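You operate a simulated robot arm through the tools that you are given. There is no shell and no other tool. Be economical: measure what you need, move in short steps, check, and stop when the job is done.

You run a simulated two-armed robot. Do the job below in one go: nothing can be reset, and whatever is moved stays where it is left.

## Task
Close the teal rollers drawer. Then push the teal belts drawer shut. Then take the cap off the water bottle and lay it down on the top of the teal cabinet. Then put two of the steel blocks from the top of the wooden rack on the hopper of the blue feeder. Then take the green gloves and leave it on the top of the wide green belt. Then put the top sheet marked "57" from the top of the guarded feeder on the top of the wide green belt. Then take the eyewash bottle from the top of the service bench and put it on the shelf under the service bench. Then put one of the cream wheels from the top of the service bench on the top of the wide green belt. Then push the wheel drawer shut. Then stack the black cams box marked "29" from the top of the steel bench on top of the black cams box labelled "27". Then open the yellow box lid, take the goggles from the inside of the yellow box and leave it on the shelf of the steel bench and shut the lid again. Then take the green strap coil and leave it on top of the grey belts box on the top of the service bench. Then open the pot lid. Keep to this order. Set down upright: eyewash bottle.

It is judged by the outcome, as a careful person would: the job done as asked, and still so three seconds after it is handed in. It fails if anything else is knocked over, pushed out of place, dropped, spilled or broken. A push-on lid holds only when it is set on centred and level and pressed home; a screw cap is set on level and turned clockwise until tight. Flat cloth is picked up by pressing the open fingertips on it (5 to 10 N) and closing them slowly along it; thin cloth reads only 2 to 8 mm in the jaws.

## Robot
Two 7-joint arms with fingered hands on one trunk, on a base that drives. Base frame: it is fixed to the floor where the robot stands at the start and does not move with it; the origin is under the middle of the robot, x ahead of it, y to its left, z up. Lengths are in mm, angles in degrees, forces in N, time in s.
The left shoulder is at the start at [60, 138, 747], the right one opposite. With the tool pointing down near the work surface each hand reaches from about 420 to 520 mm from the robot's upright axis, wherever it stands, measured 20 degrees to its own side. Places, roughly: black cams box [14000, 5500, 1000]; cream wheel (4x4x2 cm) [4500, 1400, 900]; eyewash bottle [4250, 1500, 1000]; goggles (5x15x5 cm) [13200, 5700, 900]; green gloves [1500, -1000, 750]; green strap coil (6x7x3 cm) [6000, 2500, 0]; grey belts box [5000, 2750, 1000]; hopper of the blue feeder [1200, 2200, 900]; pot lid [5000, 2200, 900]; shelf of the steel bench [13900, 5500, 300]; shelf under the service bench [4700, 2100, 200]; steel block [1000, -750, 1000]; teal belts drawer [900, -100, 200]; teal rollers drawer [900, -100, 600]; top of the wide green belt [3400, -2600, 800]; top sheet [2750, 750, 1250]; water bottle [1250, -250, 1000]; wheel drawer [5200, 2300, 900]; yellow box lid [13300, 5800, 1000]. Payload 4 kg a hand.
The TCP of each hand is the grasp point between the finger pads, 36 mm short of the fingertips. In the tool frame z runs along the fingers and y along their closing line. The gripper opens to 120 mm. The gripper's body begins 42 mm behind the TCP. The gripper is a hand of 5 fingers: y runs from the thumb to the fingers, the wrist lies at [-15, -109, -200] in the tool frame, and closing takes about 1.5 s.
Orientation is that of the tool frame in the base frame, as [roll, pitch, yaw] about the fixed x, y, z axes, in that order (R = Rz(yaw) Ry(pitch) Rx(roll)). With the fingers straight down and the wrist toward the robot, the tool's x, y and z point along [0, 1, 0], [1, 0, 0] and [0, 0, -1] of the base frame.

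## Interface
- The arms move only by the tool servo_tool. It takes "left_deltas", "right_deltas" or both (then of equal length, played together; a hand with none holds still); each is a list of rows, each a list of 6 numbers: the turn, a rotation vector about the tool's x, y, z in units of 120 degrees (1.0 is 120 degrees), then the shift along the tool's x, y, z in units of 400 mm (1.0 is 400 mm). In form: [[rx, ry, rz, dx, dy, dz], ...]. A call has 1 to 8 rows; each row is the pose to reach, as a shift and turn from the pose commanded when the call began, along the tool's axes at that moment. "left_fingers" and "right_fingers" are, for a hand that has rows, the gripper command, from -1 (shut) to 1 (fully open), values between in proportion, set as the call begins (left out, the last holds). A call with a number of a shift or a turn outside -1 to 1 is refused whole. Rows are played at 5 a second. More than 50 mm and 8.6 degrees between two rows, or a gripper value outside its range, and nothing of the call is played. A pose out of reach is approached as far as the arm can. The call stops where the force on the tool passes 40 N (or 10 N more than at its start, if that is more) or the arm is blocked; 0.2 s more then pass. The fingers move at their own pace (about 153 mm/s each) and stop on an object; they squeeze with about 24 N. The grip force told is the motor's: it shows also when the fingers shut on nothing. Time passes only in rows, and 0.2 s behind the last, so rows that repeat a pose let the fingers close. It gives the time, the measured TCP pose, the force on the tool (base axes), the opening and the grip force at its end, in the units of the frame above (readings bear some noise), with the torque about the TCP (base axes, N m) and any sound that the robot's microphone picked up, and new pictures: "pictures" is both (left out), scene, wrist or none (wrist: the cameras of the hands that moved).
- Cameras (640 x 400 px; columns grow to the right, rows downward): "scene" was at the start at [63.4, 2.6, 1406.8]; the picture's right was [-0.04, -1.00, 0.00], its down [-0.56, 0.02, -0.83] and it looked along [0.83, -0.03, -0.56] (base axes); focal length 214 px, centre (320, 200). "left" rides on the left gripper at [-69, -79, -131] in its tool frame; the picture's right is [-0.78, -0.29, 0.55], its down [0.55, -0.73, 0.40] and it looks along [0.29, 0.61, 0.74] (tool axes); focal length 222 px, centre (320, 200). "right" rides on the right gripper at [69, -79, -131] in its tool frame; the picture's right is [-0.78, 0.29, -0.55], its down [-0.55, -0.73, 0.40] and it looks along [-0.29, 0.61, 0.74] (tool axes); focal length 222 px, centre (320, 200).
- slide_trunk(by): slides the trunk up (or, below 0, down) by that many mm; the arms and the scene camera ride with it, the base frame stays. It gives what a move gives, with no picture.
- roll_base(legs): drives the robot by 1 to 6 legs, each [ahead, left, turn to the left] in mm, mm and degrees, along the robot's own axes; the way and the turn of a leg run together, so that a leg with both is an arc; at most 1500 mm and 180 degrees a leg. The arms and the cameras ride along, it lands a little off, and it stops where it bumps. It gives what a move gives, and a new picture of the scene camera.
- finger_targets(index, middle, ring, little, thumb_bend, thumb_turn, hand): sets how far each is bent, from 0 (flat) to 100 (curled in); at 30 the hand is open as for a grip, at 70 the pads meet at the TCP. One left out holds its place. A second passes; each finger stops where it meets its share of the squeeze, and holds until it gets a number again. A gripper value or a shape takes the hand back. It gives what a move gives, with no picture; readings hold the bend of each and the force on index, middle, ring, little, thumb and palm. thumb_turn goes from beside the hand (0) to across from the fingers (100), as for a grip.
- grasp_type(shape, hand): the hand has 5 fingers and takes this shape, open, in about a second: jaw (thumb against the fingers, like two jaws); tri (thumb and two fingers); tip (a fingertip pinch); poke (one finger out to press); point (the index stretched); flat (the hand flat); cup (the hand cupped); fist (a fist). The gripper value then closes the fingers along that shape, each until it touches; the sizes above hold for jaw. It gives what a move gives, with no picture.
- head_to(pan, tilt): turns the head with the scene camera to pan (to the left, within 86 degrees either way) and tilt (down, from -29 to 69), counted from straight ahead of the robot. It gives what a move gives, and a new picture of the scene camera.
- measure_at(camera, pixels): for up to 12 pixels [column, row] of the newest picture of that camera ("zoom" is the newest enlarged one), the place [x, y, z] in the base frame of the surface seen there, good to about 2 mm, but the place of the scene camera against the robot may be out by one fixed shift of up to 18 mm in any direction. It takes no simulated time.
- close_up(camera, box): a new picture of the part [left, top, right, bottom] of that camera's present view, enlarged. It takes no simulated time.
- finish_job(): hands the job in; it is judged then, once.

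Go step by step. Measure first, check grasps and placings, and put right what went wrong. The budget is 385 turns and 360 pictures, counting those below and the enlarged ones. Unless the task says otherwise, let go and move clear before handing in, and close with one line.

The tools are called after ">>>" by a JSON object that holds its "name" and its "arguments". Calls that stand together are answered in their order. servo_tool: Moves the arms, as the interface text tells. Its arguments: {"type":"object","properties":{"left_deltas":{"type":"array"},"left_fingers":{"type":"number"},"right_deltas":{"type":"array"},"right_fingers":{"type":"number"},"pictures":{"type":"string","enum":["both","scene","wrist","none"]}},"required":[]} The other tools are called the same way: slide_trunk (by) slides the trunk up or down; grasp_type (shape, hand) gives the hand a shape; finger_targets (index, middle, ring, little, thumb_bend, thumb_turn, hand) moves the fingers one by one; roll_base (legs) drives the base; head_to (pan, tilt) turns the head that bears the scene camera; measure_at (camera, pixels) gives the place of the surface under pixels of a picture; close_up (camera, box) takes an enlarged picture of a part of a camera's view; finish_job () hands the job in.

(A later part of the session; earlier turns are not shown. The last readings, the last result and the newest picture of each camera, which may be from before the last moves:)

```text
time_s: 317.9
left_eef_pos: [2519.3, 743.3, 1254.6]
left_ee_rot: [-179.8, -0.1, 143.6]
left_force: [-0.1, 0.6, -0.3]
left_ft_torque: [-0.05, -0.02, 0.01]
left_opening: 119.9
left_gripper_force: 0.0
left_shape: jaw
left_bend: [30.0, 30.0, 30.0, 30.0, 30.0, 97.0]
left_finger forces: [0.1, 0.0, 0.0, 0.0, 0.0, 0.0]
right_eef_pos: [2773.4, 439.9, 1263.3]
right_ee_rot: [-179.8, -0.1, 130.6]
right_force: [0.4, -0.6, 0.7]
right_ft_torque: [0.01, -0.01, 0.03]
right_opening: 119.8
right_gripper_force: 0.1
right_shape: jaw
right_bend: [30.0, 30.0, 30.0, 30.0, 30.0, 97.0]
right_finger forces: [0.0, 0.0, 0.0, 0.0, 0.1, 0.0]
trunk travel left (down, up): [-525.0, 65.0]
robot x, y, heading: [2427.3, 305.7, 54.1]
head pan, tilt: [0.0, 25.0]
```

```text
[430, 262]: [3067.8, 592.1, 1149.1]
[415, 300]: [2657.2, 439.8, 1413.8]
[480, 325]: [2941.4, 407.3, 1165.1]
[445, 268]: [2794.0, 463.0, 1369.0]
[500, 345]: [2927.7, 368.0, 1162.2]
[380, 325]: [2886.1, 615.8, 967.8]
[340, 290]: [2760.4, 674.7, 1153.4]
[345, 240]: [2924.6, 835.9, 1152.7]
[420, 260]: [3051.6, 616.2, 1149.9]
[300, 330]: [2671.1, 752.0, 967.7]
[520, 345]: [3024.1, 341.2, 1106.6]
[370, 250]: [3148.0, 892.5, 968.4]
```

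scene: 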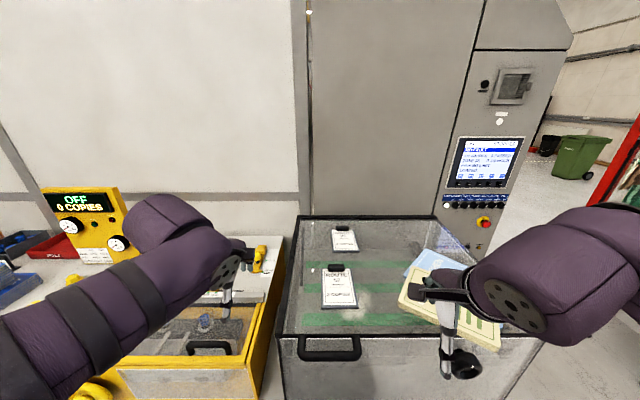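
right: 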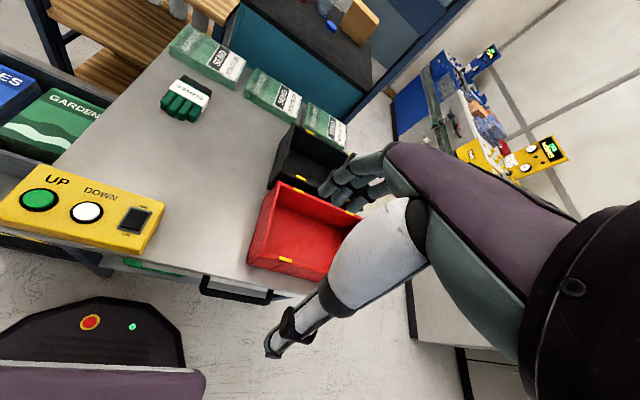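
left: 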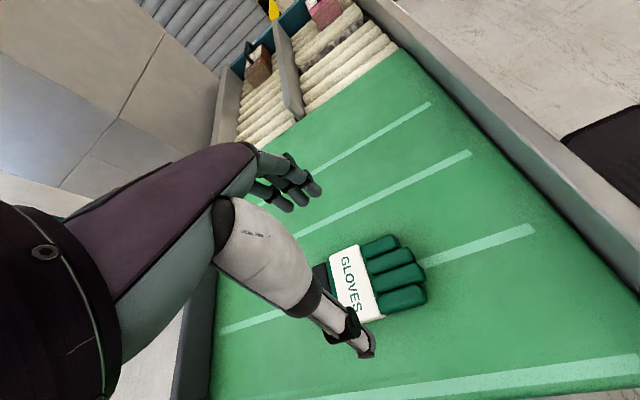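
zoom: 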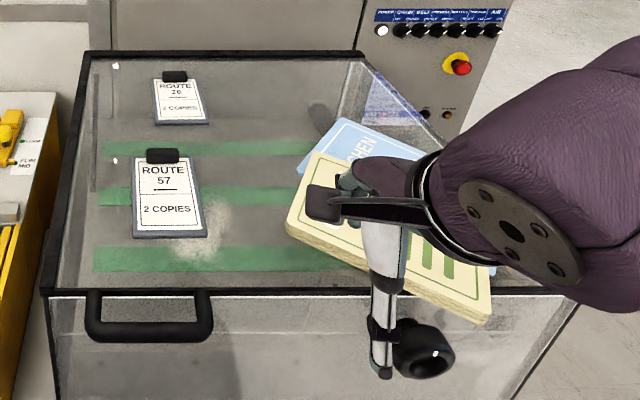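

The "ROUTE 57" clipped top sheet lies at about [2760,675], z≈1140. I'll shift right 130 mm and bring the left hand over it for a close look.

>>> {"name": "roll_base", "arguments": {"legs": [[0, -130, 0]]}}

>>> {"name": "servo_tool", "arguments": {"left_deltas": [[0, 0, 0, -0.06, 0, -0.06], [0, 0, 0, -0.12, 0, -0.1], [0, 0, 0, -0.18, 0, -0.1], [0, 0, 0, -0.23, 0, -0.1]], "pictures": "both"}}

```text
time_s: 319.2
left_eef_pos: [2626.1, 666.6, 1254.5]
left_ee_rot: [-179.9, -0.2, 143.5]
left_force: [0.7, 0.5, -0.1]
left_ft_torque: [0.0, 0.04, 0.0]
left_opening: 120.0
left_gripper_force: 0.1
left_shape: jaw
left_bend: [30.0, 30.0, 30.0, 30.0, 30.0, 97.0]
left_finger forces: [0.0, 0.0, 0.0, 0.1, 0.0, 0.1]
right_eef_pos: [2879.7, 362.0, 1264.5]
right_ee_rot: [-179.8, -0.1, 130.6]
right_force: [0.4, -0.6, 0.3]
right_ft_torque: [0.01, 0.02, 0.0]
right_opening: 119.8
right_gripper_force: 0.1
right_shape: jaw
right_bend: [30.0, 30.0, 30.0, 30.0, 30.0, 97.0]
right_finger forces: [0.0, 0.0, 0.0, 0.0, 0.1, 0.0]
trunk travel left (down, up): [-525.0, 65.0]
robot x, y, heading: [2526.6, 231.9, 53.7]
head pan, tilt: [0.0, 25.0]
```

scene: 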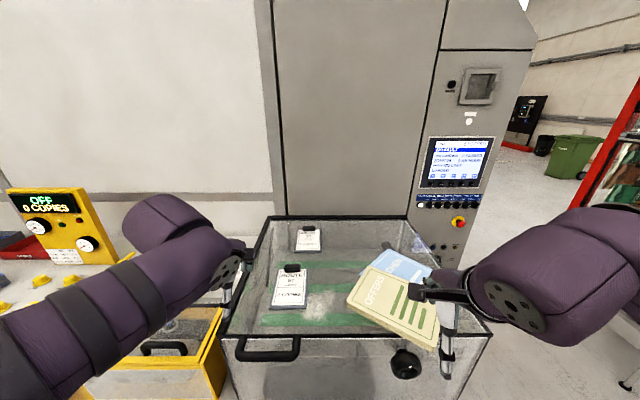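

```text
time_s: 320.2
left_eef_pos: [2698.6, 612.9, 1293.7]
left_ee_rot: [-179.8, 0.0, 143.5]
left_force: [-0.2, 0.4, -0.1]
left_ft_torque: [-0.03, 0.03, 0.01]
left_opening: 120.0
left_gripper_force: 0.1
left_shape: jaw
left_bend: [30.0, 30.0, 30.0, 30.0, 30.0, 97.0]
left_finger forces: [0.1, 0.1, 0.0, 0.0, 0.1, 0.0]
right_eef_pos: [2878.1, 361.8, 1264.9]
right_ee_rot: [-179.9, 0.1, 130.6]
right_force: [-1.0, 0.4, -0.1]
right_ft_torque: [-0.01, 0.0, -0.02]
right_opening: 119.9
right_gripper_force: 0.0
right_shape: jaw
right_bend: [30.0, 30.0, 30.0, 30.0, 30.0, 97.0]
right_finger forces: [0.1, 0.0, 0.0, 0.1, 0.1, 0.1]
trunk travel left (down, up): [-525.0, 65.0]
robot x, y, heading: [2529.4, 227.6, 53.9]
head pan, tilt: [0.0, 25.0]
```

scene: 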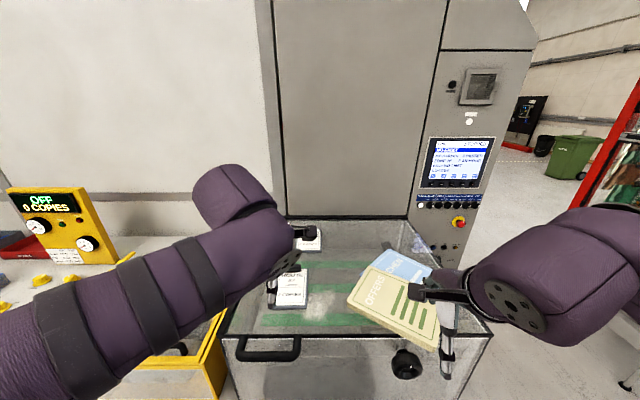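
left: 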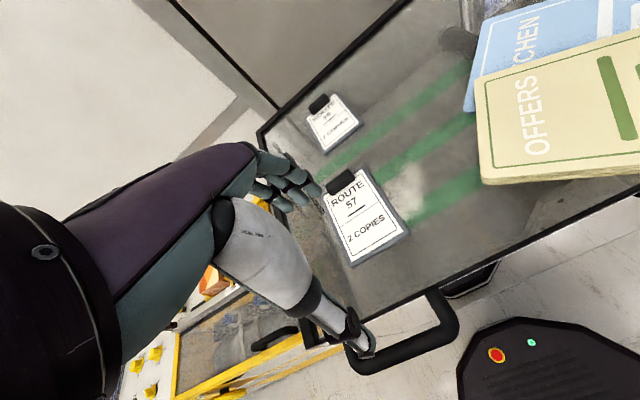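

Measuring the Route-57 sheet, its clip, and the glass top in the left wrist view.

>>> {"name": "measure_at", "arguments": {"camera": "left", "pixels": [[342, 182], [332, 186], [352, 175], [330, 205], [372, 175], [350, 262], [405, 232], [365, 215], [420, 255], [345, 195]]}}

>>> {"name": "close_up", "arguments": {"camera": "left", "box": [290, 140, 440, 280]}}

```text
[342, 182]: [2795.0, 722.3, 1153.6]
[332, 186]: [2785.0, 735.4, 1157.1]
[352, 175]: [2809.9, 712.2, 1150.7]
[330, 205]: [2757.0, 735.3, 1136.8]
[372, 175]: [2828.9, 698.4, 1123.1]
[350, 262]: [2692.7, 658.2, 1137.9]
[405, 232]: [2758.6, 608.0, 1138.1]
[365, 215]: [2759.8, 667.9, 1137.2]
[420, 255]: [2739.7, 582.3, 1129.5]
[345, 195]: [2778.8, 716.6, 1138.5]
```

```text
2.86 times, centred on (365, 210) of left
```

zoom: 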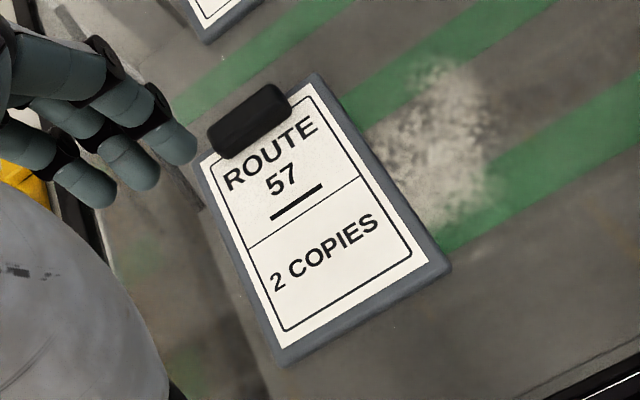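

Board: centre [2759,671], 85 mm wide along [.79,-.61], top z 1138 on glass z≈1129. I'll grip it by its long edges: rotating the left hand clockwise 91° over its centre and lowering to z≈1200.

>>> {"name": "servo_tool", "arguments": {"left_deltas": [[0, 0, 0.07, -0.006, 0.03, 0], [0, 0, 0.14, -0.012, 0.06, 0], [0, 0, 0.21, -0.018, 0.09, 0], [0, 0, 0.28, -0.024, 0.12, 0], [0, 0, 0.35, -0.03, 0.15, 0], [0, 0, 0.42, -0.033, 0.18, 0], [0, 0, 0.49, -0.035, 0.206, 0], [0, 0, 0.56, -0.035, 0.206, 0]], "pictures": "none"}}

>>> {"name": "servo_tool", "arguments": {"left_deltas": [[0, 0, 0.067, 0, 0, 0.06], [0, 0, 0.133, 0, 0, 0.12], [0, 0, 0.2, 0, 0, 0.18], [0, 0, 0.2, 0, 0, 0.23]], "pictures": "wrist"}}

```text
time_s: 322.0
left_eef_pos: [2759.1, 670.7, 1292.1]
left_ee_rot: [-179.8, 0.0, 76.2]
left_force: [0.4, -0.6, 0.4]
left_ft_torque: [0.01, 0.03, -0.04]
left_opening: 119.8
left_gripper_force: 0.1
left_shape: jaw
left_bend: [30.0, 30.0, 30.0, 30.0, 30.0, 97.0]
left_finger forces: [0.0, 0.0, 0.0, 0.0, 0.0, 0.0]
right_eef_pos: [2878.3, 362.7, 1263.9]
right_ee_rot: [-179.9, 0.0, 130.6]
right_force: [-0.3, -0.3, -0.2]
right_ft_torque: [0.01, 0.0, 0.0]
right_opening: 120.1
right_gripper_force: 0.1
right_shape: jaw
right_bend: [30.0, 30.0, 30.0, 30.0, 30.0, 97.0]
right_finger forces: [0.1, 0.0, 0.1, 0.0, 0.0, 0.0]
trunk travel left (down, up): [-525.0, 65.0]
robot x, y, heading: [2529.3, 231.2, 54.2]
head pan, tilt: [0.0, 25.0]
```

```text
time_s: 323.0
left_eef_pos: [2756.8, 670.0, 1202.9]
left_ee_rot: [-179.9, 0.1, 52.2]
left_force: [-0.2, 0.3, 0.2]
left_ft_torque: [0.02, 0.01, 0.0]
left_opening: 119.9
left_gripper_force: 0.0
left_shape: jaw
left_bend: [30.0, 30.0, 30.0, 30.0, 30.0, 97.0]
left_finger forces: [0.0, 0.0, 0.0, 0.0, 0.1, 0.0]
right_eef_pos: [2877.4, 361.0, 1263.9]
right_ee_rot: [-179.8, 0.0, 130.6]
right_force: [0.8, -0.2, 0.4]
right_ft_torque: [-0.01, 0.03, 0.01]
right_opening: 119.9
right_gripper_force: 0.2
right_shape: jaw
right_bend: [30.0, 30.0, 30.0, 30.0, 30.0, 97.0]
right_finger forces: [0.0, 0.0, 0.0, 0.1, 0.0, 0.0]
trunk travel left (down, up): [-525.0, 65.0]
robot x, y, heading: [2529.0, 233.3, 53.9]
head pan, tilt: [0.0, 25.0]
```

left: 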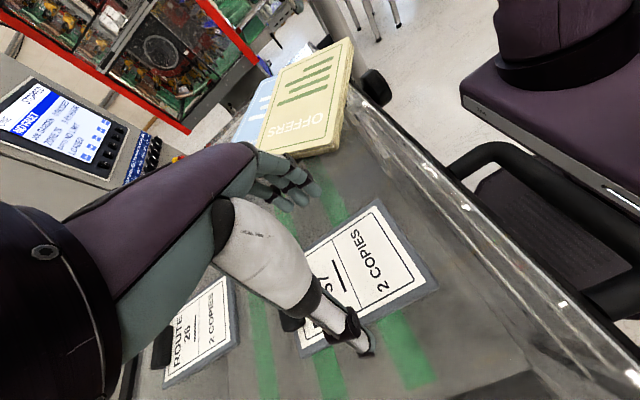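

The board sits between thumb and fingers. Lowering to the glass (z≈1167), gently.

>>> {"name": "servo_tool", "arguments": {"left_deltas": [[0, 0, 0, 0, 0, 0.04], [0, 0, 0, 0, 0, 0.07], [0, 0, 0, 0, 0, 0.085], [0, 0, 0, 0, 0, 0.0925]], "pictures": "wrist"}}

```text
time_s: 324.0
left_eef_pos: [2757.5, 670.2, 1166.5]
left_ee_rot: [-179.9, 0.1, 52.2]
left_force: [-0.2, 0.7, 5.5]
left_ft_torque: [-0.17, -0.33, 0.06]
left_opening: 119.2
left_gripper_force: 0.0
left_shape: jaw
left_bend: [30.0, 30.0, 30.0, 30.0, 30.0, 97.0]
left_finger forces: [0.1, 5.9, 0.0, 0.0, 0.1, 0.0]
right_eef_pos: [2876.4, 362.2, 1264.5]
right_ee_rot: [-179.9, 0.0, 130.6]
right_force: [0.2, 0.1, -0.1]
right_ft_torque: [0.01, 0.02, -0.01]
right_opening: 119.7
right_gripper_force: 0.1
right_shape: jaw
right_bend: [30.0, 30.0, 30.0, 30.0, 30.0, 97.0]
right_finger forces: [0.0, 0.1, 0.0, 0.0, 0.0, 0.0]
trunk travel left (down, up): [-525.0, 65.0]
robot x, y, heading: [2532.5, 231.3, 54.2]
head pan, tilt: [0.0, 25.0]
```

left: 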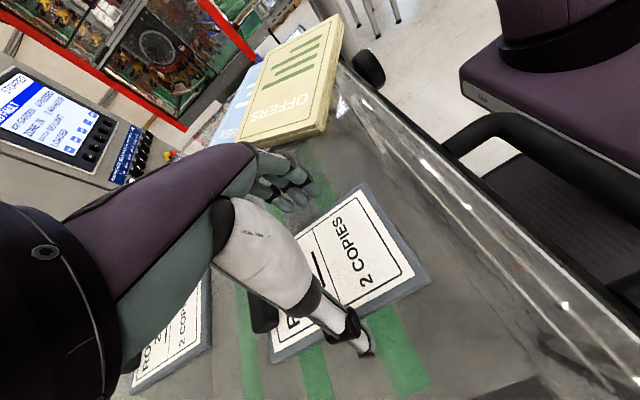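

Fingertips touch the glass (5.5 N). Closing on the board's edges.

>>> {"name": "servo_tool", "arguments": {"left_deltas": [[0, 0, 0, 0, 0, 0], [0, 0, 0, 0, 0, 0], [0, 0, 0, 0, 0, 0], [0, 0, 0, 0, 0, 0], [0, 0, 0, 0, 0, 0], [0, 0, 0, 0, 0, 0], [0, 0, 0, 0, 0, 0]], "left_fingers": -0.7, "pictures": "none"}}

>>> {"name": "servo_tool", "arguments": {"left_deltas": [[0, 0, 0, 0, 0, -0.02], [0, 0, 0, 0, 0, -0.05], [0, 0, 0, 0, 0, -0.09]], "pictures": "both"}}

```text
time_s: 325.6
left_eef_pos: [2758.9, 669.1, 1165.4]
left_ee_rot: [-179.9, 0.1, 52.3]
left_force: [3.3, -1.6, 14.7]
left_ft_torque: [-0.45, -0.67, -0.04]
left_opening: 91.1
left_gripper_force: 24.0
left_shape: jaw
left_bend: [32.0, 35.0, 36.0, 61.0, 41.0, 99.0]
left_finger forces: [17.9, 11.1, 3.3, 0.1, 20.4, 0.0]
right_eef_pos: [2877.0, 362.1, 1264.2]
right_ee_rot: [-179.9, 0.0, 130.6]
right_force: [0.1, -0.4, 0.4]
right_ft_torque: [0.0, 0.01, 0.01]
right_opening: 120.0
right_gripper_force: 0.0
right_shape: jaw
right_bend: [30.0, 30.0, 30.0, 30.0, 30.0, 97.0]
right_finger forces: [0.0, 0.0, 0.0, 0.1, 0.0, 0.0]
trunk travel left (down, up): [-525.0, 65.0]
robot x, y, heading: [2529.9, 231.5, 54.2]
head pan, tilt: [0.0, 25.0]
```

```text
time_s: 326.4
left_eef_pos: [2757.8, 670.6, 1201.1]
left_ee_rot: [-179.8, 0.3, 52.3]
left_force: [0.6, 0.2, -0.3]
left_ft_torque: [0.0, 0.01, 0.03]
left_opening: 91.1
left_gripper_force: 23.8
left_shape: jaw
left_bend: [32.0, 36.0, 38.0, 61.0, 41.0, 99.0]
left_finger forces: [12.9, 6.4, 3.9, 0.1, 21.5, 0.0]
right_eef_pos: [2878.5, 362.4, 1263.4]
right_ee_rot: [-180.0, 0.0, 130.7]
right_force: [-0.1, 0.2, 0.3]
right_ft_torque: [0.02, -0.02, 0.01]
right_opening: 120.1
right_gripper_force: 0.0
right_shape: jaw
right_bend: [30.0, 30.0, 30.0, 30.0, 30.0, 97.0]
right_finger forces: [0.0, 0.0, 0.1, 0.0, 0.0, 0.0]
trunk travel left (down, up): [-525.0, 65.0]
robot x, y, heading: [2529.5, 228.6, 54.2]
head pan, tilt: [0.0, 25.0]
```

scene: 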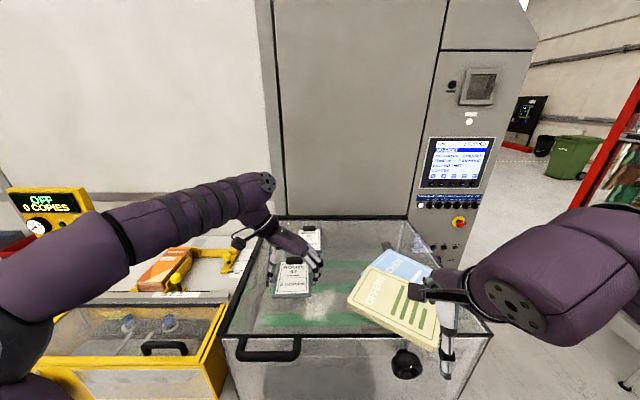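
left: 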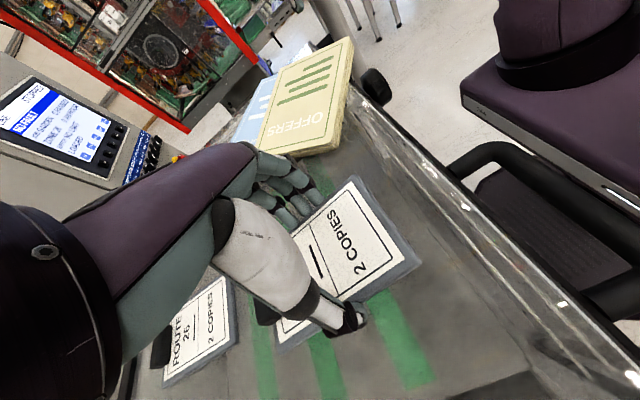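

The board is held by its edges. Raising it and driving back to the wide belt along the same route.

>>> {"name": "servo_tool", "arguments": {"left_deltas": [[0, 0, 0, 0, 0, -0.1], [0, 0, 0, 0, 0, -0.2], [0, 0, 0, 0, 0, -0.28]], "pictures": "none"}}

>>> {"name": "roll_base", "arguments": {"legs": [[-120, 0, 0], [0, 0, -89.7], [828, -40, 0], [100, -900, 0], [450, -700, 0], [250, -74, 0]]}}

>>> {"name": "head_to", "arguments": {"pan": 0, "tilt": 42}}

```text
time_s: 327.2
left_eef_pos: [2759.3, 669.8, 1313.0]
left_ee_rot: [-179.7, 0.2, 52.2]
left_force: [0.2, -0.2, -1.6]
left_ft_torque: [-0.02, 0.02, 0.02]
left_opening: 91.4
left_gripper_force: 23.7
left_shape: jaw
left_bend: [32.0, 36.0, 38.0, 61.0, 41.0, 99.0]
left_finger forces: [13.0, 6.4, 3.6, 0.1, 21.4, 0.1]
right_eef_pos: [2877.9, 362.3, 1264.1]
right_ee_rot: [-179.9, 0.0, 130.7]
right_force: [-0.9, -1.1, -0.2]
right_ft_torque: [0.0, 0.0, -0.01]
right_opening: 120.2
right_gripper_force: 0.0
right_shape: jaw
right_bend: [30.0, 30.0, 30.0, 30.0, 30.0, 97.0]
right_finger forces: [0.0, 0.0, 0.1, 0.0, 0.0, 0.0]
trunk travel left (down, up): [-525.0, 65.0]
robot x, y, heading: [2531.3, 231.4, 54.1]
head pan, tilt: [0.0, 25.0]
```

```text
time_s: 346.1
left_eef_pos: [3237.5, -2434.2, 1312.5]
left_ee_rot: [-179.9, 0.2, -37.3]
left_force: [0.7, -0.5, -1.1]
left_ft_torque: [-0.01, 0.03, -0.01]
left_opening: 91.2
left_gripper_force: 23.9
left_shape: jaw
left_bend: [32.0, 36.0, 38.0, 61.0, 41.0, 99.0]
left_finger forces: [13.0, 6.5, 3.3, 0.1, 21.5, 0.0]
right_eef_pos: [2931.6, -2555.4, 1263.2]
right_ee_rot: [-179.8, 0.0, 41.1]
right_force: [0.3, -0.1, -0.6]
right_ft_torque: [0.01, 0.05, -0.02]
right_opening: 120.0
right_gripper_force: 0.0
right_shape: jaw
right_bend: [30.0, 30.0, 30.0, 30.0, 30.0, 97.0]
right_finger forces: [0.0, 0.0, 0.0, 0.0, 0.0, 0.1]
trunk travel left (down, up): [-525.0, 65.0]
robot x, y, heading: [2797.7, -2207.9, -35.5]
head pan, tilt: [0.0, 25.0]
```

scene: 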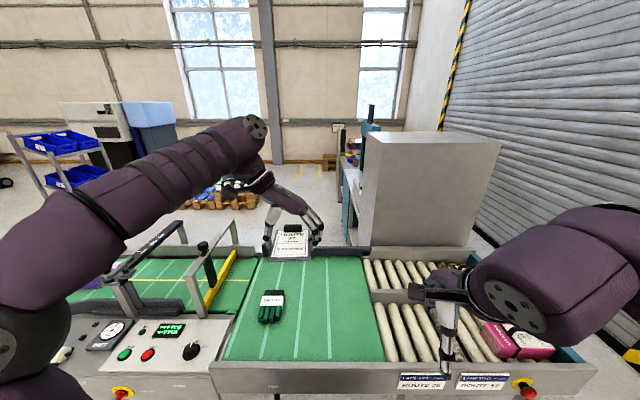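

```text
time_s: 346.9
left_eef_pos: [3236.4, -2433.1, 1313.2]
left_ee_rot: [-179.8, 0.2, -37.2]
left_force: [-0.5, 0.1, -0.6]
left_ft_torque: [-0.01, 0.04, -0.02]
left_opening: 91.0
left_gripper_force: 24.1
left_shape: jaw
left_bend: [32.0, 36.0, 38.0, 61.0, 41.0, 99.0]
left_finger forces: [12.9, 6.4, 3.2, 0.1, 21.4, 0.1]
right_eef_pos: [2930.9, -2554.6, 1264.1]
right_ee_rot: [-180.0, 0.0, 41.0]
right_force: [-0.4, 0.8, -0.2]
right_ft_torque: [-0.02, -0.03, 0.0]
right_opening: 119.5
right_gripper_force: 0.0
right_shape: jaw
right_bend: [30.0, 30.0, 30.0, 30.0, 30.0, 97.0]
right_finger forces: [0.0, 0.0, 0.0, 0.1, 0.0, 0.0]
trunk travel left (down, up): [-525.0, 65.0]
robot x, y, heading: [2796.1, -2207.4, -35.6]
head pan, tilt: [0.0, 42.0]
```

scene: 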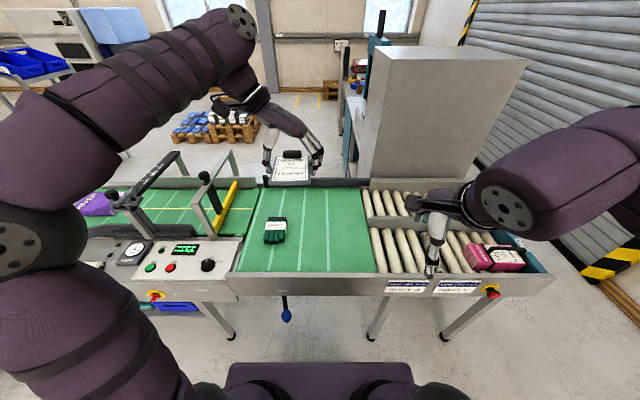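

Positioned; gloves at px (275,232), free belt to their right. Extending forward and lowering the sheet.

>>> {"name": "servo_tool", "arguments": {"left_deltas": [[0, 0, 0, 0.06, 0.01, 0.08], [0, 0, 0, 0.12, 0.02, 0.17], [0, 0, 0, 0.18, 0.03, 0.26], [0, 0, 0, 0.24, 0.038, 0.35], [0, 0, 0, 0.3, 0.038, 0.44], [0, 0, 0, 0.36, 0.038, 0.54], [0, 0, 0, 0.41, 0.038, 0.64], [0, 0, 0, 0.41, 0.038, 0.75]], "pictures": "none"}}

>>> {"name": "servo_tool", "arguments": {"left_deltas": [[0, 0, 0, 0, 0, 0.1], [0, 0, 0, 0, 0, 0.2], [0, 0, 0, 0, 0, 0.3], [0, 0, 0, 0, 0, 0.38]], "pictures": "both"}}

```text
time_s: 348.7
left_eef_pos: [3357.6, -2543.4, 1014.4]
left_ee_rot: [-179.9, 0.2, -37.2]
left_force: [0.4, 0.3, -1.2]
left_ft_torque: [0.0, 0.0, 0.02]
left_opening: 91.0
left_gripper_force: 24.0
left_shape: jaw
left_bend: [32.0, 36.0, 38.0, 61.0, 41.0, 99.0]
left_finger forces: [12.9, 6.4, 3.0, 0.1, 21.4, 0.0]
right_eef_pos: [2931.3, -2555.1, 1264.2]
right_ee_rot: [-179.8, 0.0, 41.1]
right_force: [-0.8, 0.7, 0.1]
right_ft_torque: [-0.02, 0.03, 0.0]
right_opening: 119.7
right_gripper_force: 0.0
right_shape: jaw
right_bend: [30.0, 30.0, 30.0, 30.0, 30.0, 97.0]
right_finger forces: [0.1, 0.0, 0.1, 0.1, 0.0, 0.1]
trunk travel left (down, up): [-525.0, 65.0]
robot x, y, heading: [2798.4, -2210.3, -35.5]
head pan, tilt: [0.0, 42.0]
```

```text
time_s: 349.7
left_eef_pos: [3358.1, -2543.4, 859.8]
left_ee_rot: [-179.8, 0.2, -37.2]
left_force: [0.1, -1.0, 0.2]
left_ft_torque: [-0.04, 0.03, 0.04]
left_opening: 91.2
left_gripper_force: 24.1
left_shape: jaw
left_bend: [32.0, 36.0, 38.0, 61.0, 41.0, 99.0]
left_finger forces: [12.8, 6.4, 2.9, 0.0, 21.4, 0.0]
right_eef_pos: [2930.7, -2556.7, 1264.6]
right_ee_rot: [-179.9, 0.1, 41.1]
right_force: [0.9, 0.5, 0.3]
right_ft_torque: [-0.01, -0.03, 0.02]
right_opening: 119.9
right_gripper_force: 0.1
right_shape: jaw
right_bend: [30.0, 30.0, 30.0, 30.0, 30.0, 97.0]
right_finger forces: [0.0, 0.1, 0.0, 0.1, 0.0, 0.0]
trunk travel left (down, up): [-525.0, 65.0]
robot x, y, heading: [2798.0, -2209.5, -35.6]
head pan, tilt: [0.0, 42.0]
```

scene: 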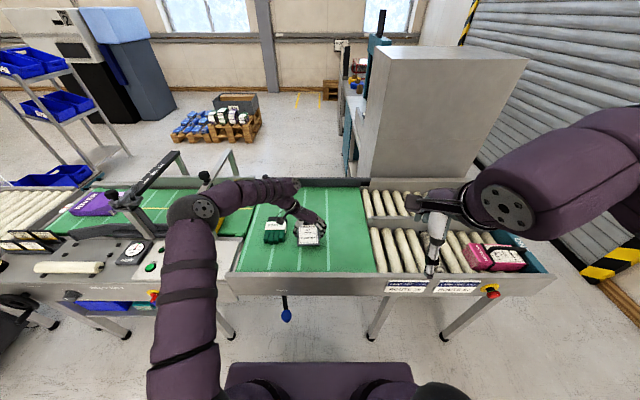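
left: 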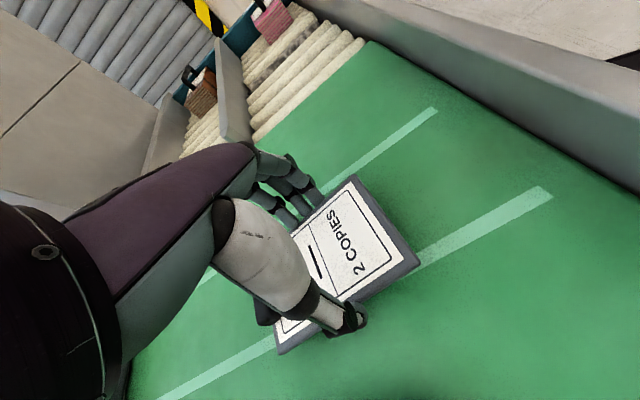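

Just above the belt, ~40 mm clear of the gloves. Lowering the last 22 mm and opening only slightly.

>>> {"name": "servo_tool", "arguments": {"left_deltas": [[0, 0, 0, 0, 0, 0.03], [0, 0, 0, 0, 0, 0.05], [0, 0, 0, 0, 0, 0.057]], "pictures": "none"}}

>>> {"name": "servo_tool", "arguments": {"left_deltas": [[0, 0, 0, 0, 0, 0], [0, 0, 0, 0, 0, 0], [0, 0, 0, 0, 0, 0], [0, 0, 0, 0, 0, -0.06], [0, 0, 0, 0, 0, -0.14], [0, 0, 0, 0, 0, -0.24], [0, 0, 0, 0, 0, -0.34]], "left_fingers": 0.72, "pictures": "both"}}

```text
time_s: 350.5
left_eef_pos: [3357.7, -2542.6, 838.1]
left_ee_rot: [-179.9, 0.1, -37.2]
left_force: [-1.4, 1.0, 2.5]
left_ft_torque: [-0.25, -0.11, -0.02]
left_opening: 91.0
left_gripper_force: 24.1
left_shape: jaw
left_bend: [32.0, 36.0, 37.0, 61.0, 41.0, 99.0]
left_finger forces: [13.2, 6.3, 11.1, 0.1, 22.1, 0.0]
right_eef_pos: [2930.4, -2555.6, 1263.1]
right_ee_rot: [-179.8, 0.0, 41.1]
right_force: [-1.3, 1.1, -0.8]
right_ft_torque: [-0.03, -0.01, -0.03]
right_opening: 119.7
right_gripper_force: 0.0
right_shape: jaw
right_bend: [30.0, 30.0, 30.0, 30.0, 30.0, 97.0]
right_finger forces: [0.1, 0.0, 0.0, 0.1, 0.1, 0.0]
trunk travel left (down, up): [-525.0, 65.0]
robot x, y, heading: [2796.6, -2212.2, -35.6]
head pan, tilt: [0.0, 42.0]
```

```text
time_s: 352.1
left_eef_pos: [3356.8, -2544.1, 975.6]
left_ee_rot: [-179.9, 0.1, -37.3]
left_force: [0.5, -0.5, 0.9]
left_ft_torque: [0.01, 0.0, 0.02]
left_opening: 103.0
left_gripper_force: 0.0
left_shape: jaw
left_bend: [31.0, 33.0, 32.0, 42.0, 36.0, 98.0]
left_finger forces: [0.1, 0.0, 0.0, 0.0, 0.0, 0.1]
right_eef_pos: [2929.5, -2553.9, 1264.0]
right_ee_rot: [-179.9, 0.0, 41.1]
right_force: [0.8, 0.0, -0.3]
right_ft_torque: [0.0, -0.03, -0.02]
right_opening: 119.9
right_gripper_force: 0.2
right_shape: jaw
right_bend: [30.0, 30.0, 30.0, 30.0, 30.0, 97.0]
right_finger forces: [0.0, 0.0, 0.0, 0.1, 0.1, 0.1]
trunk travel left (down, up): [-525.0, 65.0]
robot x, y, heading: [2792.8, -2206.7, -35.7]
head pan, tilt: [0.0, 42.0]
```

scene: 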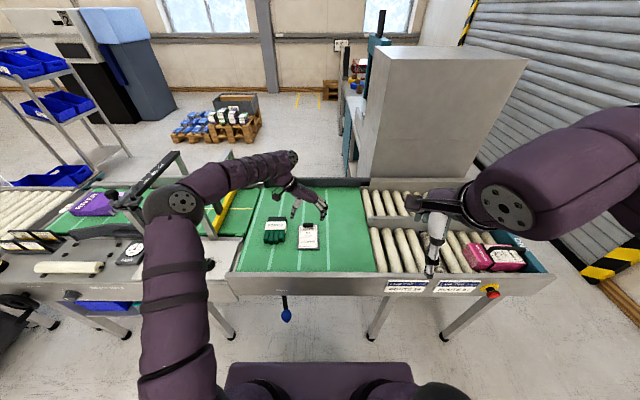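
left: 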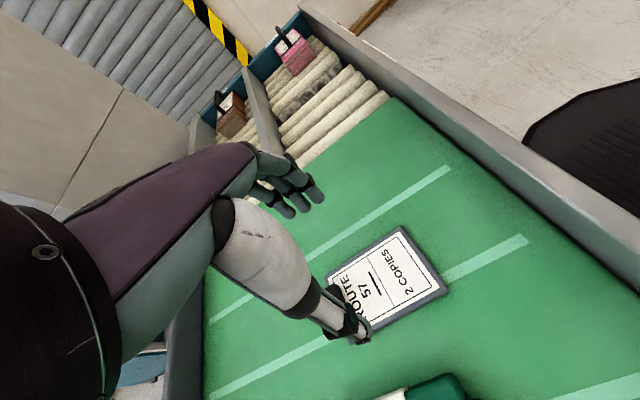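

The sheet rests on the belt beside the gloves. Retracting the left hand and driving toward the service bench; I'll look from the corridor.

>>> {"name": "servo_tool", "arguments": {"left_deltas": [[0, 0, 0, 0, 0, -0.1], [0, 0, 0, 0, 0, -0.2], [0, 0, -0.07, -0.05, -0.02, -0.3], [0, 0, -0.14, -0.1, -0.05, -0.38], [0, 0, -0.21, -0.17, -0.1, -0.45], [0, 0, -0.28, -0.24, -0.15, -0.52], [0, 0, -0.35, -0.31, -0.2, -0.6], [0, 0, -0.42, -0.36, -0.25, -0.68]], "left_fingers": 1, "pictures": "none"}}

>>> {"name": "servo_tool", "arguments": {"left_deltas": [[0, 0, -0.07, 0, -0.05, 0], [0, 0, -0.14, 0, -0.1, 0], [0, 0, -0.21, 0, -0.15, 0], [0, 0, -0.28, 0, -0.2, 0], [0, 0, -0.34, 0, -0.2, 0]], "pictures": "none"}}

>>> {"name": "roll_base", "arguments": {"legs": [[-300, 0, 0], [-350, 800, 0], [0, 900, 0], [0, 0, 90]]}}

```text
time_s: 353.9
left_eef_pos: [3304.3, -2378.0, 1247.6]
left_ee_rot: [-179.8, 0.0, 13.2]
left_force: [1.1, -0.1, -0.5]
left_ft_torque: [0.03, -0.03, -0.03]
left_opening: 119.6
left_gripper_force: 0.0
left_shape: jaw
left_bend: [30.0, 30.0, 30.0, 30.0, 30.0, 97.0]
left_finger forces: [0.0, 0.1, 0.0, 0.0, 0.1, 0.0]
right_eef_pos: [2928.8, -2554.7, 1264.6]
right_ee_rot: [-180.0, 0.0, 41.2]
right_force: [-0.6, -0.4, 0.4]
right_ft_torque: [-0.03, -0.01, -0.04]
right_opening: 120.0
right_gripper_force: 0.0
right_shape: jaw
right_bend: [30.0, 30.0, 30.0, 30.0, 30.0, 97.0]
right_finger forces: [0.0, 0.0, 0.0, 0.0, 0.0, 0.0]
trunk travel left (down, up): [-525.0, 65.0]
robot x, y, heading: [2795.6, -2207.2, -35.5]
head pan, tilt: [0.0, 42.0]
```

```text
time_s: 355.1
left_eef_pos: [3286.3, -2301.1, 1246.7]
left_ee_rot: [-179.7, -0.1, 54.1]
left_force: [0.2, 0.5, -0.6]
left_ft_torque: [-0.01, -0.01, 0.01]
left_opening: 119.7
left_gripper_force: 0.0
left_shape: jaw
left_bend: [30.0, 30.0, 30.0, 30.0, 30.0, 97.0]
left_finger forces: [0.0, 0.1, 0.0, 0.0, 0.0, 0.0]
right_eef_pos: [2929.5, -2556.0, 1264.3]
right_ee_rot: [-179.9, 0.0, 41.1]
right_force: [0.2, -0.3, -0.3]
right_ft_torque: [0.04, -0.01, -0.02]
right_opening: 119.8
right_gripper_force: 0.0
right_shape: jaw
right_bend: [30.0, 30.0, 30.0, 30.0, 30.0, 97.0]
right_finger forces: [0.0, 0.1, 0.0, 0.0, 0.0, 0.1]
trunk travel left (down, up): [-525.0, 65.0]
robot x, y, heading: [2796.2, -2208.9, -35.5]
head pan, tilt: [0.0, 42.0]
```

```text
time_s: 369.6
left_eef_pos: [3351.7, 45.3, 1245.8]
left_ee_rot: [-179.8, -0.1, 144.4]
left_force: [-0.6, -0.8, -0.1]
left_ft_torque: [-0.02, -0.01, 0.0]
left_opening: 119.6
left_gripper_force: 0.1
left_shape: jaw
left_bend: [30.0, 30.0, 30.0, 30.0, 30.0, 97.0]
left_finger forces: [0.0, 0.0, 0.1, 0.0, 0.0, 0.1]
right_eef_pos: [3610.1, -307.7, 1263.9]
right_ee_rot: [-179.9, 0.0, 131.5]
right_force: [0.2, -0.2, 0.4]
right_ft_torque: [-0.04, 0.01, 0.02]
right_opening: 120.0
right_gripper_force: 0.0
right_shape: jaw
right_bend: [30.0, 30.0, 30.0, 30.0, 30.0, 97.0]
right_finger forces: [0.0, 0.0, 0.0, 0.0, 0.0, 0.0]
trunk travel left (down, up): [-525.0, 65.0]
robot x, y, heading: [3263.1, -447.4, 54.6]
head pan, tilt: [0.0, 42.0]
```

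scene: 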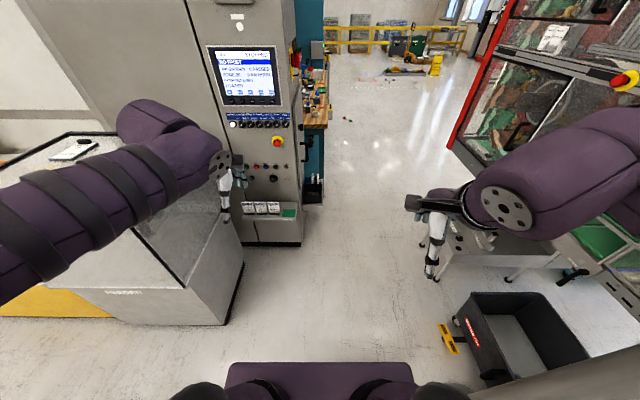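

Corridor ahead between the machine and red cage, with the wooden service bench at the left beyond (px 315,110). Measuring clearances.

>>> {"name": "measure_at", "arguments": {"camera": "scene", "pixels": [[303, 243], [245, 240], [463, 320], [450, 147], [505, 275], [322, 200], [312, 110], [330, 90], [380, 75], [350, 200], [600, 390], [445, 265]]}}

```text
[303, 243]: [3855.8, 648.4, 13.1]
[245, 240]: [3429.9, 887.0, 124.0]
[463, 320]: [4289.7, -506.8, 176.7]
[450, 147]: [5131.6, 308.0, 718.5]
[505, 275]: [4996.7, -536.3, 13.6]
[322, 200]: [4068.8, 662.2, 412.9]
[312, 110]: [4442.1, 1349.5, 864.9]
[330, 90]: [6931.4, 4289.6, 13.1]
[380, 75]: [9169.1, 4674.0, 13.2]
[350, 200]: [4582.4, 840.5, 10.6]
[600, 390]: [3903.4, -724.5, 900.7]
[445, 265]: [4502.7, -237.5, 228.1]
```

Driving along the corridor, keeping clear of the column and the machine corner, to the start of the service bench.

>>> {"name": "roll_base", "arguments": {"legs": [[500, 0, 0], [300, -400, 0], [1150, 0, 0], [0, 0, 60]]}}

```text
time_s: 383.2
left_eef_pos: [4326.2, 1239.6, 1246.4]
left_ee_rot: [-179.7, -0.1, -155.7]
left_force: [0.1, 0.0, -0.1]
left_ft_torque: [0.01, 0.0, 0.01]
left_opening: 119.9
left_gripper_force: 0.1
left_shape: jaw
left_bend: [30.0, 30.0, 30.0, 30.0, 30.0, 97.0]
left_finger forces: [0.0, 0.0, 0.0, 0.1, 0.0, 0.0]
right_eef_pos: [4761.7, 1285.5, 1263.3]
right_ee_rot: [-179.9, -0.1, -168.5]
right_force: [-0.1, -0.3, 0.2]
right_ft_torque: [-0.01, 0.02, 0.02]
right_opening: 119.9
right_gripper_force: 0.0
right_shape: jaw
right_bend: [30.0, 30.0, 30.0, 30.0, 30.0, 97.0]
right_finger forces: [0.0, 0.0, 0.0, 0.0, 0.1, 0.0]
trunk travel left (down, up): [-525.0, 65.0]
robot x, y, heading: [4706.7, 920.5, 115.1]
head pan, tilt: [0.0, 42.0]
```

scene: 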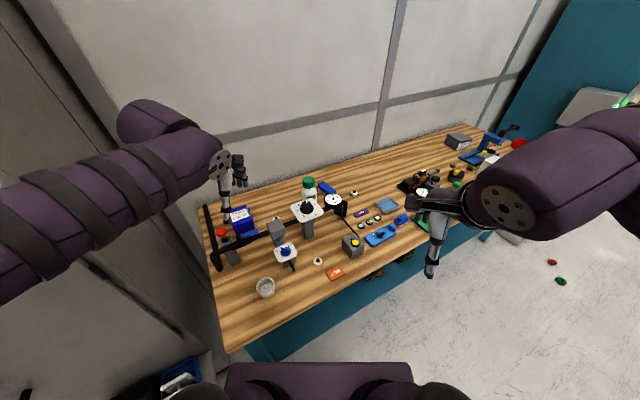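

The service bench is in view: eyewash bottle likely the white one with green cap (px 308,187). Zooming.

>>> {"name": "close_up", "arguments": {"camera": "scene", "box": [200, 150, 440, 310]}}

>>> {"name": "measure_at", "arguments": {"camera": "zoom", "pixels": [[290, 80], [292, 110], [292, 130], [410, 115], [315, 298], [475, 185], [70, 350], [440, 200], [180, 380], [300, 360], [170, 360], [300, 160]]}}

```text
2.50 times, centred on (320, 230) of scene
```

zoom: 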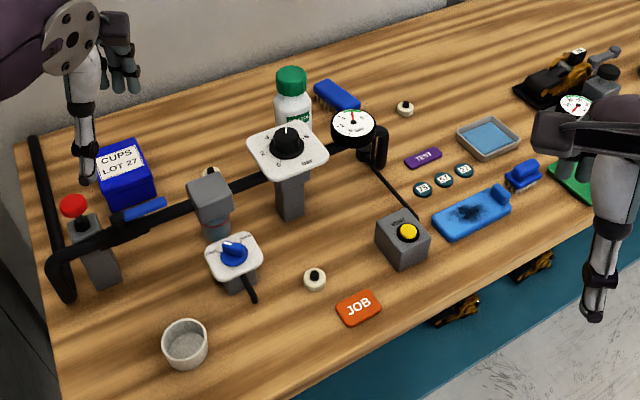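

```text
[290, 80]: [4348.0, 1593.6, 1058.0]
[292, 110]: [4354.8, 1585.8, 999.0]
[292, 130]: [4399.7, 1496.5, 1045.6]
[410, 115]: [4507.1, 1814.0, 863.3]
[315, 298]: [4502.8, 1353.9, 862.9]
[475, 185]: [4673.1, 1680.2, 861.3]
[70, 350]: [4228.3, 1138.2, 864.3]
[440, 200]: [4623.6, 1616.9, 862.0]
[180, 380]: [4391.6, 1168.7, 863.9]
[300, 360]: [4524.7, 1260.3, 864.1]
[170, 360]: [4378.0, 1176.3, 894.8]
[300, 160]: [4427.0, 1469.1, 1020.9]
```

The bottle (white, green cap) is at ≈[4350,1590], top z≈1046, behind a dial panel; bench front edge f≈2960. Turning square to the bench and strafing right to stand opposite it.

>>> {"name": "roll_base", "arguments": {"legs": [[0, 0, 29.3], [0, -368, 0]]}}

```text
time_s: 386.9
left_eef_pos: [4430.9, 1308.7, 1246.4]
left_ee_rot: [-179.8, -0.2, -126.3]
left_force: [-1.2, 0.0, -0.5]
left_ft_torque: [-0.01, 0.01, -0.01]
left_opening: 120.0
left_gripper_force: 0.1
left_shape: jaw
left_bend: [30.0, 30.0, 30.0, 30.0, 30.0, 97.0]
left_finger forces: [0.1, 0.1, 0.0, 0.0, 0.0, 0.0]
right_eef_pos: [4787.9, 1563.2, 1263.7]
right_ee_rot: [180.0, -0.1, -139.1]
right_force: [-0.2, 0.8, -0.2]
right_ft_torque: [0.02, 0.04, 0.01]
right_opening: 120.0
right_gripper_force: 0.2
right_shape: jaw
right_bend: [30.0, 30.0, 30.0, 30.0, 30.0, 97.0]
right_finger forces: [0.1, 0.0, 0.0, 0.0, 0.0, 0.0]
trunk travel left (down, up): [-525.0, 65.0]
robot x, y, heading: [4920.9, 1219.2, 144.2]
head pan, tilt: [0.0, 42.0]
```

scene: 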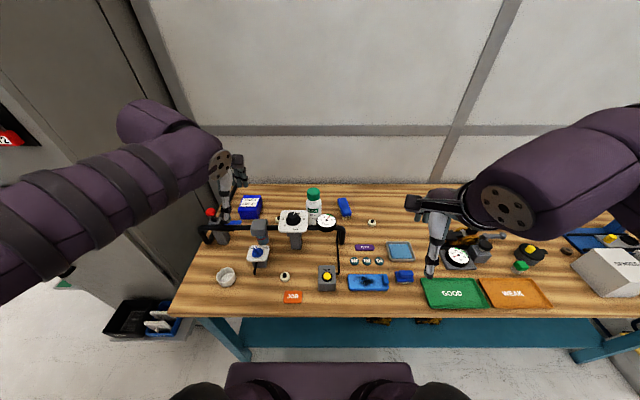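

Square to the bench. Measuring bottle, dial panel, wheels, bench edge and shelf strip.

>>> {"name": "measure_at", "arguments": {"camera": "scene", "pixels": [[313, 192], [313, 208], [305, 210], [323, 210], [293, 222], [328, 222], [285, 277], [372, 222], [300, 313], [300, 330], [380, 320], [345, 210]]}}

>>> {"name": "close_up", "arguments": {"camera": "scene", "box": [190, 170, 410, 320]}}

```text
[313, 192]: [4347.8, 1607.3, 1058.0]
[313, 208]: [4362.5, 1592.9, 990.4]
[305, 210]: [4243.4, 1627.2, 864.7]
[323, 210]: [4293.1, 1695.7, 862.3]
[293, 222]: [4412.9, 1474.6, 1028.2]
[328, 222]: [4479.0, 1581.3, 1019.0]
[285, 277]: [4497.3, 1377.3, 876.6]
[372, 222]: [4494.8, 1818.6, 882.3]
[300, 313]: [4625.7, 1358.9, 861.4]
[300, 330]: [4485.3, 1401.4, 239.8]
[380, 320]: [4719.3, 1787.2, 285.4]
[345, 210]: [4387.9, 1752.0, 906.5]
```

```text
2.67 times, centred on (300, 245) of scene
```

zoom: 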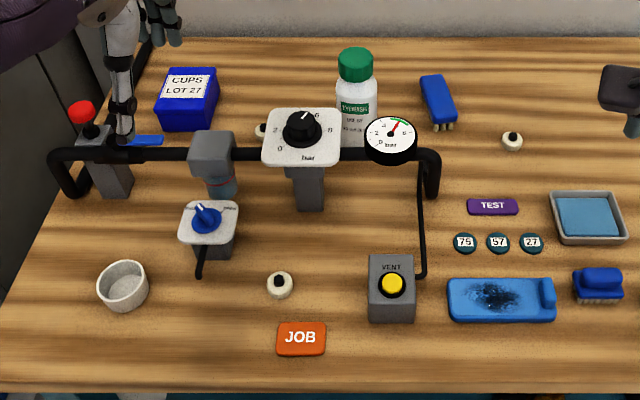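

Bottle is ~695 mm ahead, 20 mm left of my axis; 70 mm gap behind the dial for the thumb. Moving the left hand above it at z≈1150.

>>> {"name": "servo_tool", "arguments": {"left_deltas": [[0, 0, 0, -0.07, 0.07, 0.0], [0, 0, 0, -0.14, 0.15, 0.02], [0, 0, 0, -0.21, 0.23, 0.04], [0, 0, 0, -0.28, 0.31, 0.08], [0, 0, 0, -0.35, 0.38, 0.12], [0, 0, 0, -0.42, 0.45, 0.16], [0, 0, 0, -0.47, 0.53, 0.2], [0, 0, 0, -0.49, 0.58, 0.22]], "left_fingers": 0.7, "pictures": "wrist"}}

```text
time_s: 388.8
left_eef_pos: [4359.6, 1603.2, 1158.1]
left_ee_rot: [-179.9, -0.2, -126.2]
left_force: [-0.3, -0.7, 1.0]
left_ft_torque: [0.0, 0.03, -0.01]
left_opening: 102.4
left_gripper_force: 0.0
left_shape: jaw
left_bend: [31.0, 33.0, 32.0, 44.0, 37.0, 98.0]
left_finger forces: [0.0, 0.0, 0.0, 0.0, 0.1, 0.1]
right_eef_pos: [4786.9, 1562.6, 1264.1]
right_ee_rot: [-179.8, 0.0, -139.0]
right_force: [0.4, -0.3, -0.1]
right_ft_torque: [-0.01, 0.01, -0.03]
right_opening: 119.8
right_gripper_force: 0.0
right_shape: jaw
right_bend: [30.0, 30.0, 30.0, 30.0, 30.0, 97.0]
right_finger forces: [0.0, 0.1, 0.0, 0.0, 0.0, 0.1]
trunk travel left (down, up): [-525.0, 65.0]
robot x, y, heading: [4919.4, 1215.7, 144.4]
head pan, tilt: [0.0, 42.0]
```

left: 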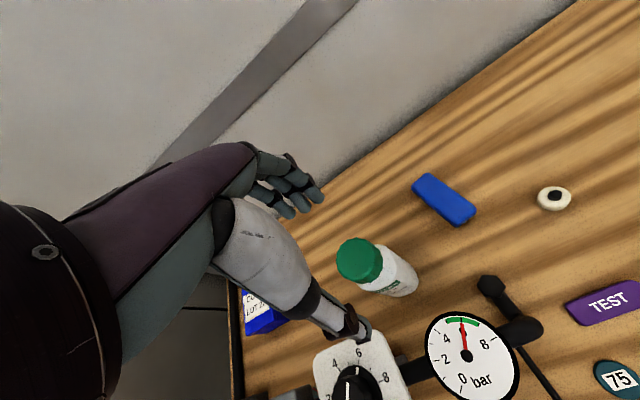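

Bottle cap at px (360,260). Measuring it precisely.

>>> {"name": "measure_at", "arguments": {"camera": "left", "pixels": [[358, 257], [340, 262], [378, 250], [355, 242], [362, 278], [398, 275], [412, 290], [350, 350], [465, 345], [395, 260]]}}

```text
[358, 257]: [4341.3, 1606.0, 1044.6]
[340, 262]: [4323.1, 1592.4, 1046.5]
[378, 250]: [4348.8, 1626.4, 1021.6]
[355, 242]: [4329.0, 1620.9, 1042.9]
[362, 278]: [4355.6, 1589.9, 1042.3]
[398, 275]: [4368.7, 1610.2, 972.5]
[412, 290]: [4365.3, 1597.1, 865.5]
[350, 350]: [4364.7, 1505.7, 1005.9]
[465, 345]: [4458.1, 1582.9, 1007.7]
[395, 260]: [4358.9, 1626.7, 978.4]
```

Cap centre [4341,1605], top 1045; body ⌀≈56. Centring and descending to z≈1010, then closing.

>>> {"name": "servo_tool", "arguments": {"left_deltas": [[0, 0, 0, 0.023, 0.04, 0.02], [0, 0, 0, 0.023, 0.04, 0.1], [0, 0, 0, 0.023, 0.04, 0.19], [0, 0, 0, 0.023, 0.04, 0.28], [0, 0, 0, 0.023, 0.04, 0.365]], "pictures": "none"}}

>>> {"name": "servo_tool", "arguments": {"left_deltas": [[0, 0, 0, 0, 0, 0], [0, 0, 0, 0, 0, 0], [0, 0, 0, 0, 0, 0], [0, 0, 0, 0, 0, 0], [0, 0, 0, 0, 0, 0], [0, 0, 0, 0, 0, 0], [0, 0, 0, 0, 0, 0]], "left_fingers": -0.7, "pictures": "wrist"}}

```text
time_s: 389.9
left_eef_pos: [4340.3, 1605.2, 1011.0]
left_ee_rot: [-179.7, -0.1, -126.2]
left_force: [-0.4, 0.2, -0.1]
left_ft_torque: [-0.02, 0.0, 0.01]
left_opening: 102.1
left_gripper_force: 0.2
left_shape: jaw
left_bend: [31.0, 33.0, 32.0, 44.0, 37.0, 98.0]
left_finger forces: [0.0, 0.0, 0.0, 0.0, 0.0, 0.0]
right_eef_pos: [4787.3, 1563.5, 1264.0]
right_ee_rot: [-179.8, 0.0, -139.1]
right_force: [-0.3, -0.3, 0.3]
right_ft_torque: [-0.03, 0.01, 0.0]
right_opening: 119.8
right_gripper_force: 0.1
right_shape: jaw
right_bend: [30.0, 30.0, 30.0, 30.0, 30.0, 97.0]
right_finger forces: [0.0, 0.0, 0.0, 0.0, 0.0, 0.1]
trunk travel left (down, up): [-525.0, 65.0]
robot x, y, heading: [4921.3, 1216.9, 144.2]
head pan, tilt: [0.0, 42.0]
```

```text
time_s: 391.6
left_eef_pos: [4339.5, 1605.7, 1011.0]
left_ee_rot: [-179.8, -0.1, -126.3]
left_force: [-1.8, 1.6, 1.5]
left_ft_torque: [0.04, 0.09, 0.01]
left_opening: 52.9
left_gripper_force: 24.1
left_shape: jaw
left_bend: [45.0, 48.0, 52.0, 71.0, 63.0, 100.0]
left_finger forces: [12.6, 7.7, 1.9, 0.0, 20.6, 0.0]
right_eef_pos: [4787.8, 1562.3, 1264.6]
right_ee_rot: [-179.8, -0.1, -139.1]
right_force: [-0.4, -0.5, 0.3]
right_ft_torque: [-0.01, -0.01, 0.04]
right_opening: 120.0
right_gripper_force: 0.1
right_shape: jaw
right_bend: [30.0, 30.0, 30.0, 30.0, 30.0, 97.0]
right_finger forces: [0.0, 0.0, 0.0, 0.1, 0.1, 0.0]
trunk travel left (down, up): [-525.0, 65.0]
robot x, y, heading: [4922.9, 1213.5, 144.3]
head pan, tilt: [0.0, 42.0]
```

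left: 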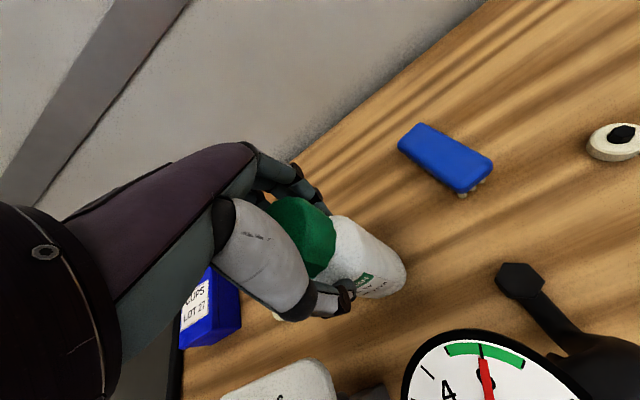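

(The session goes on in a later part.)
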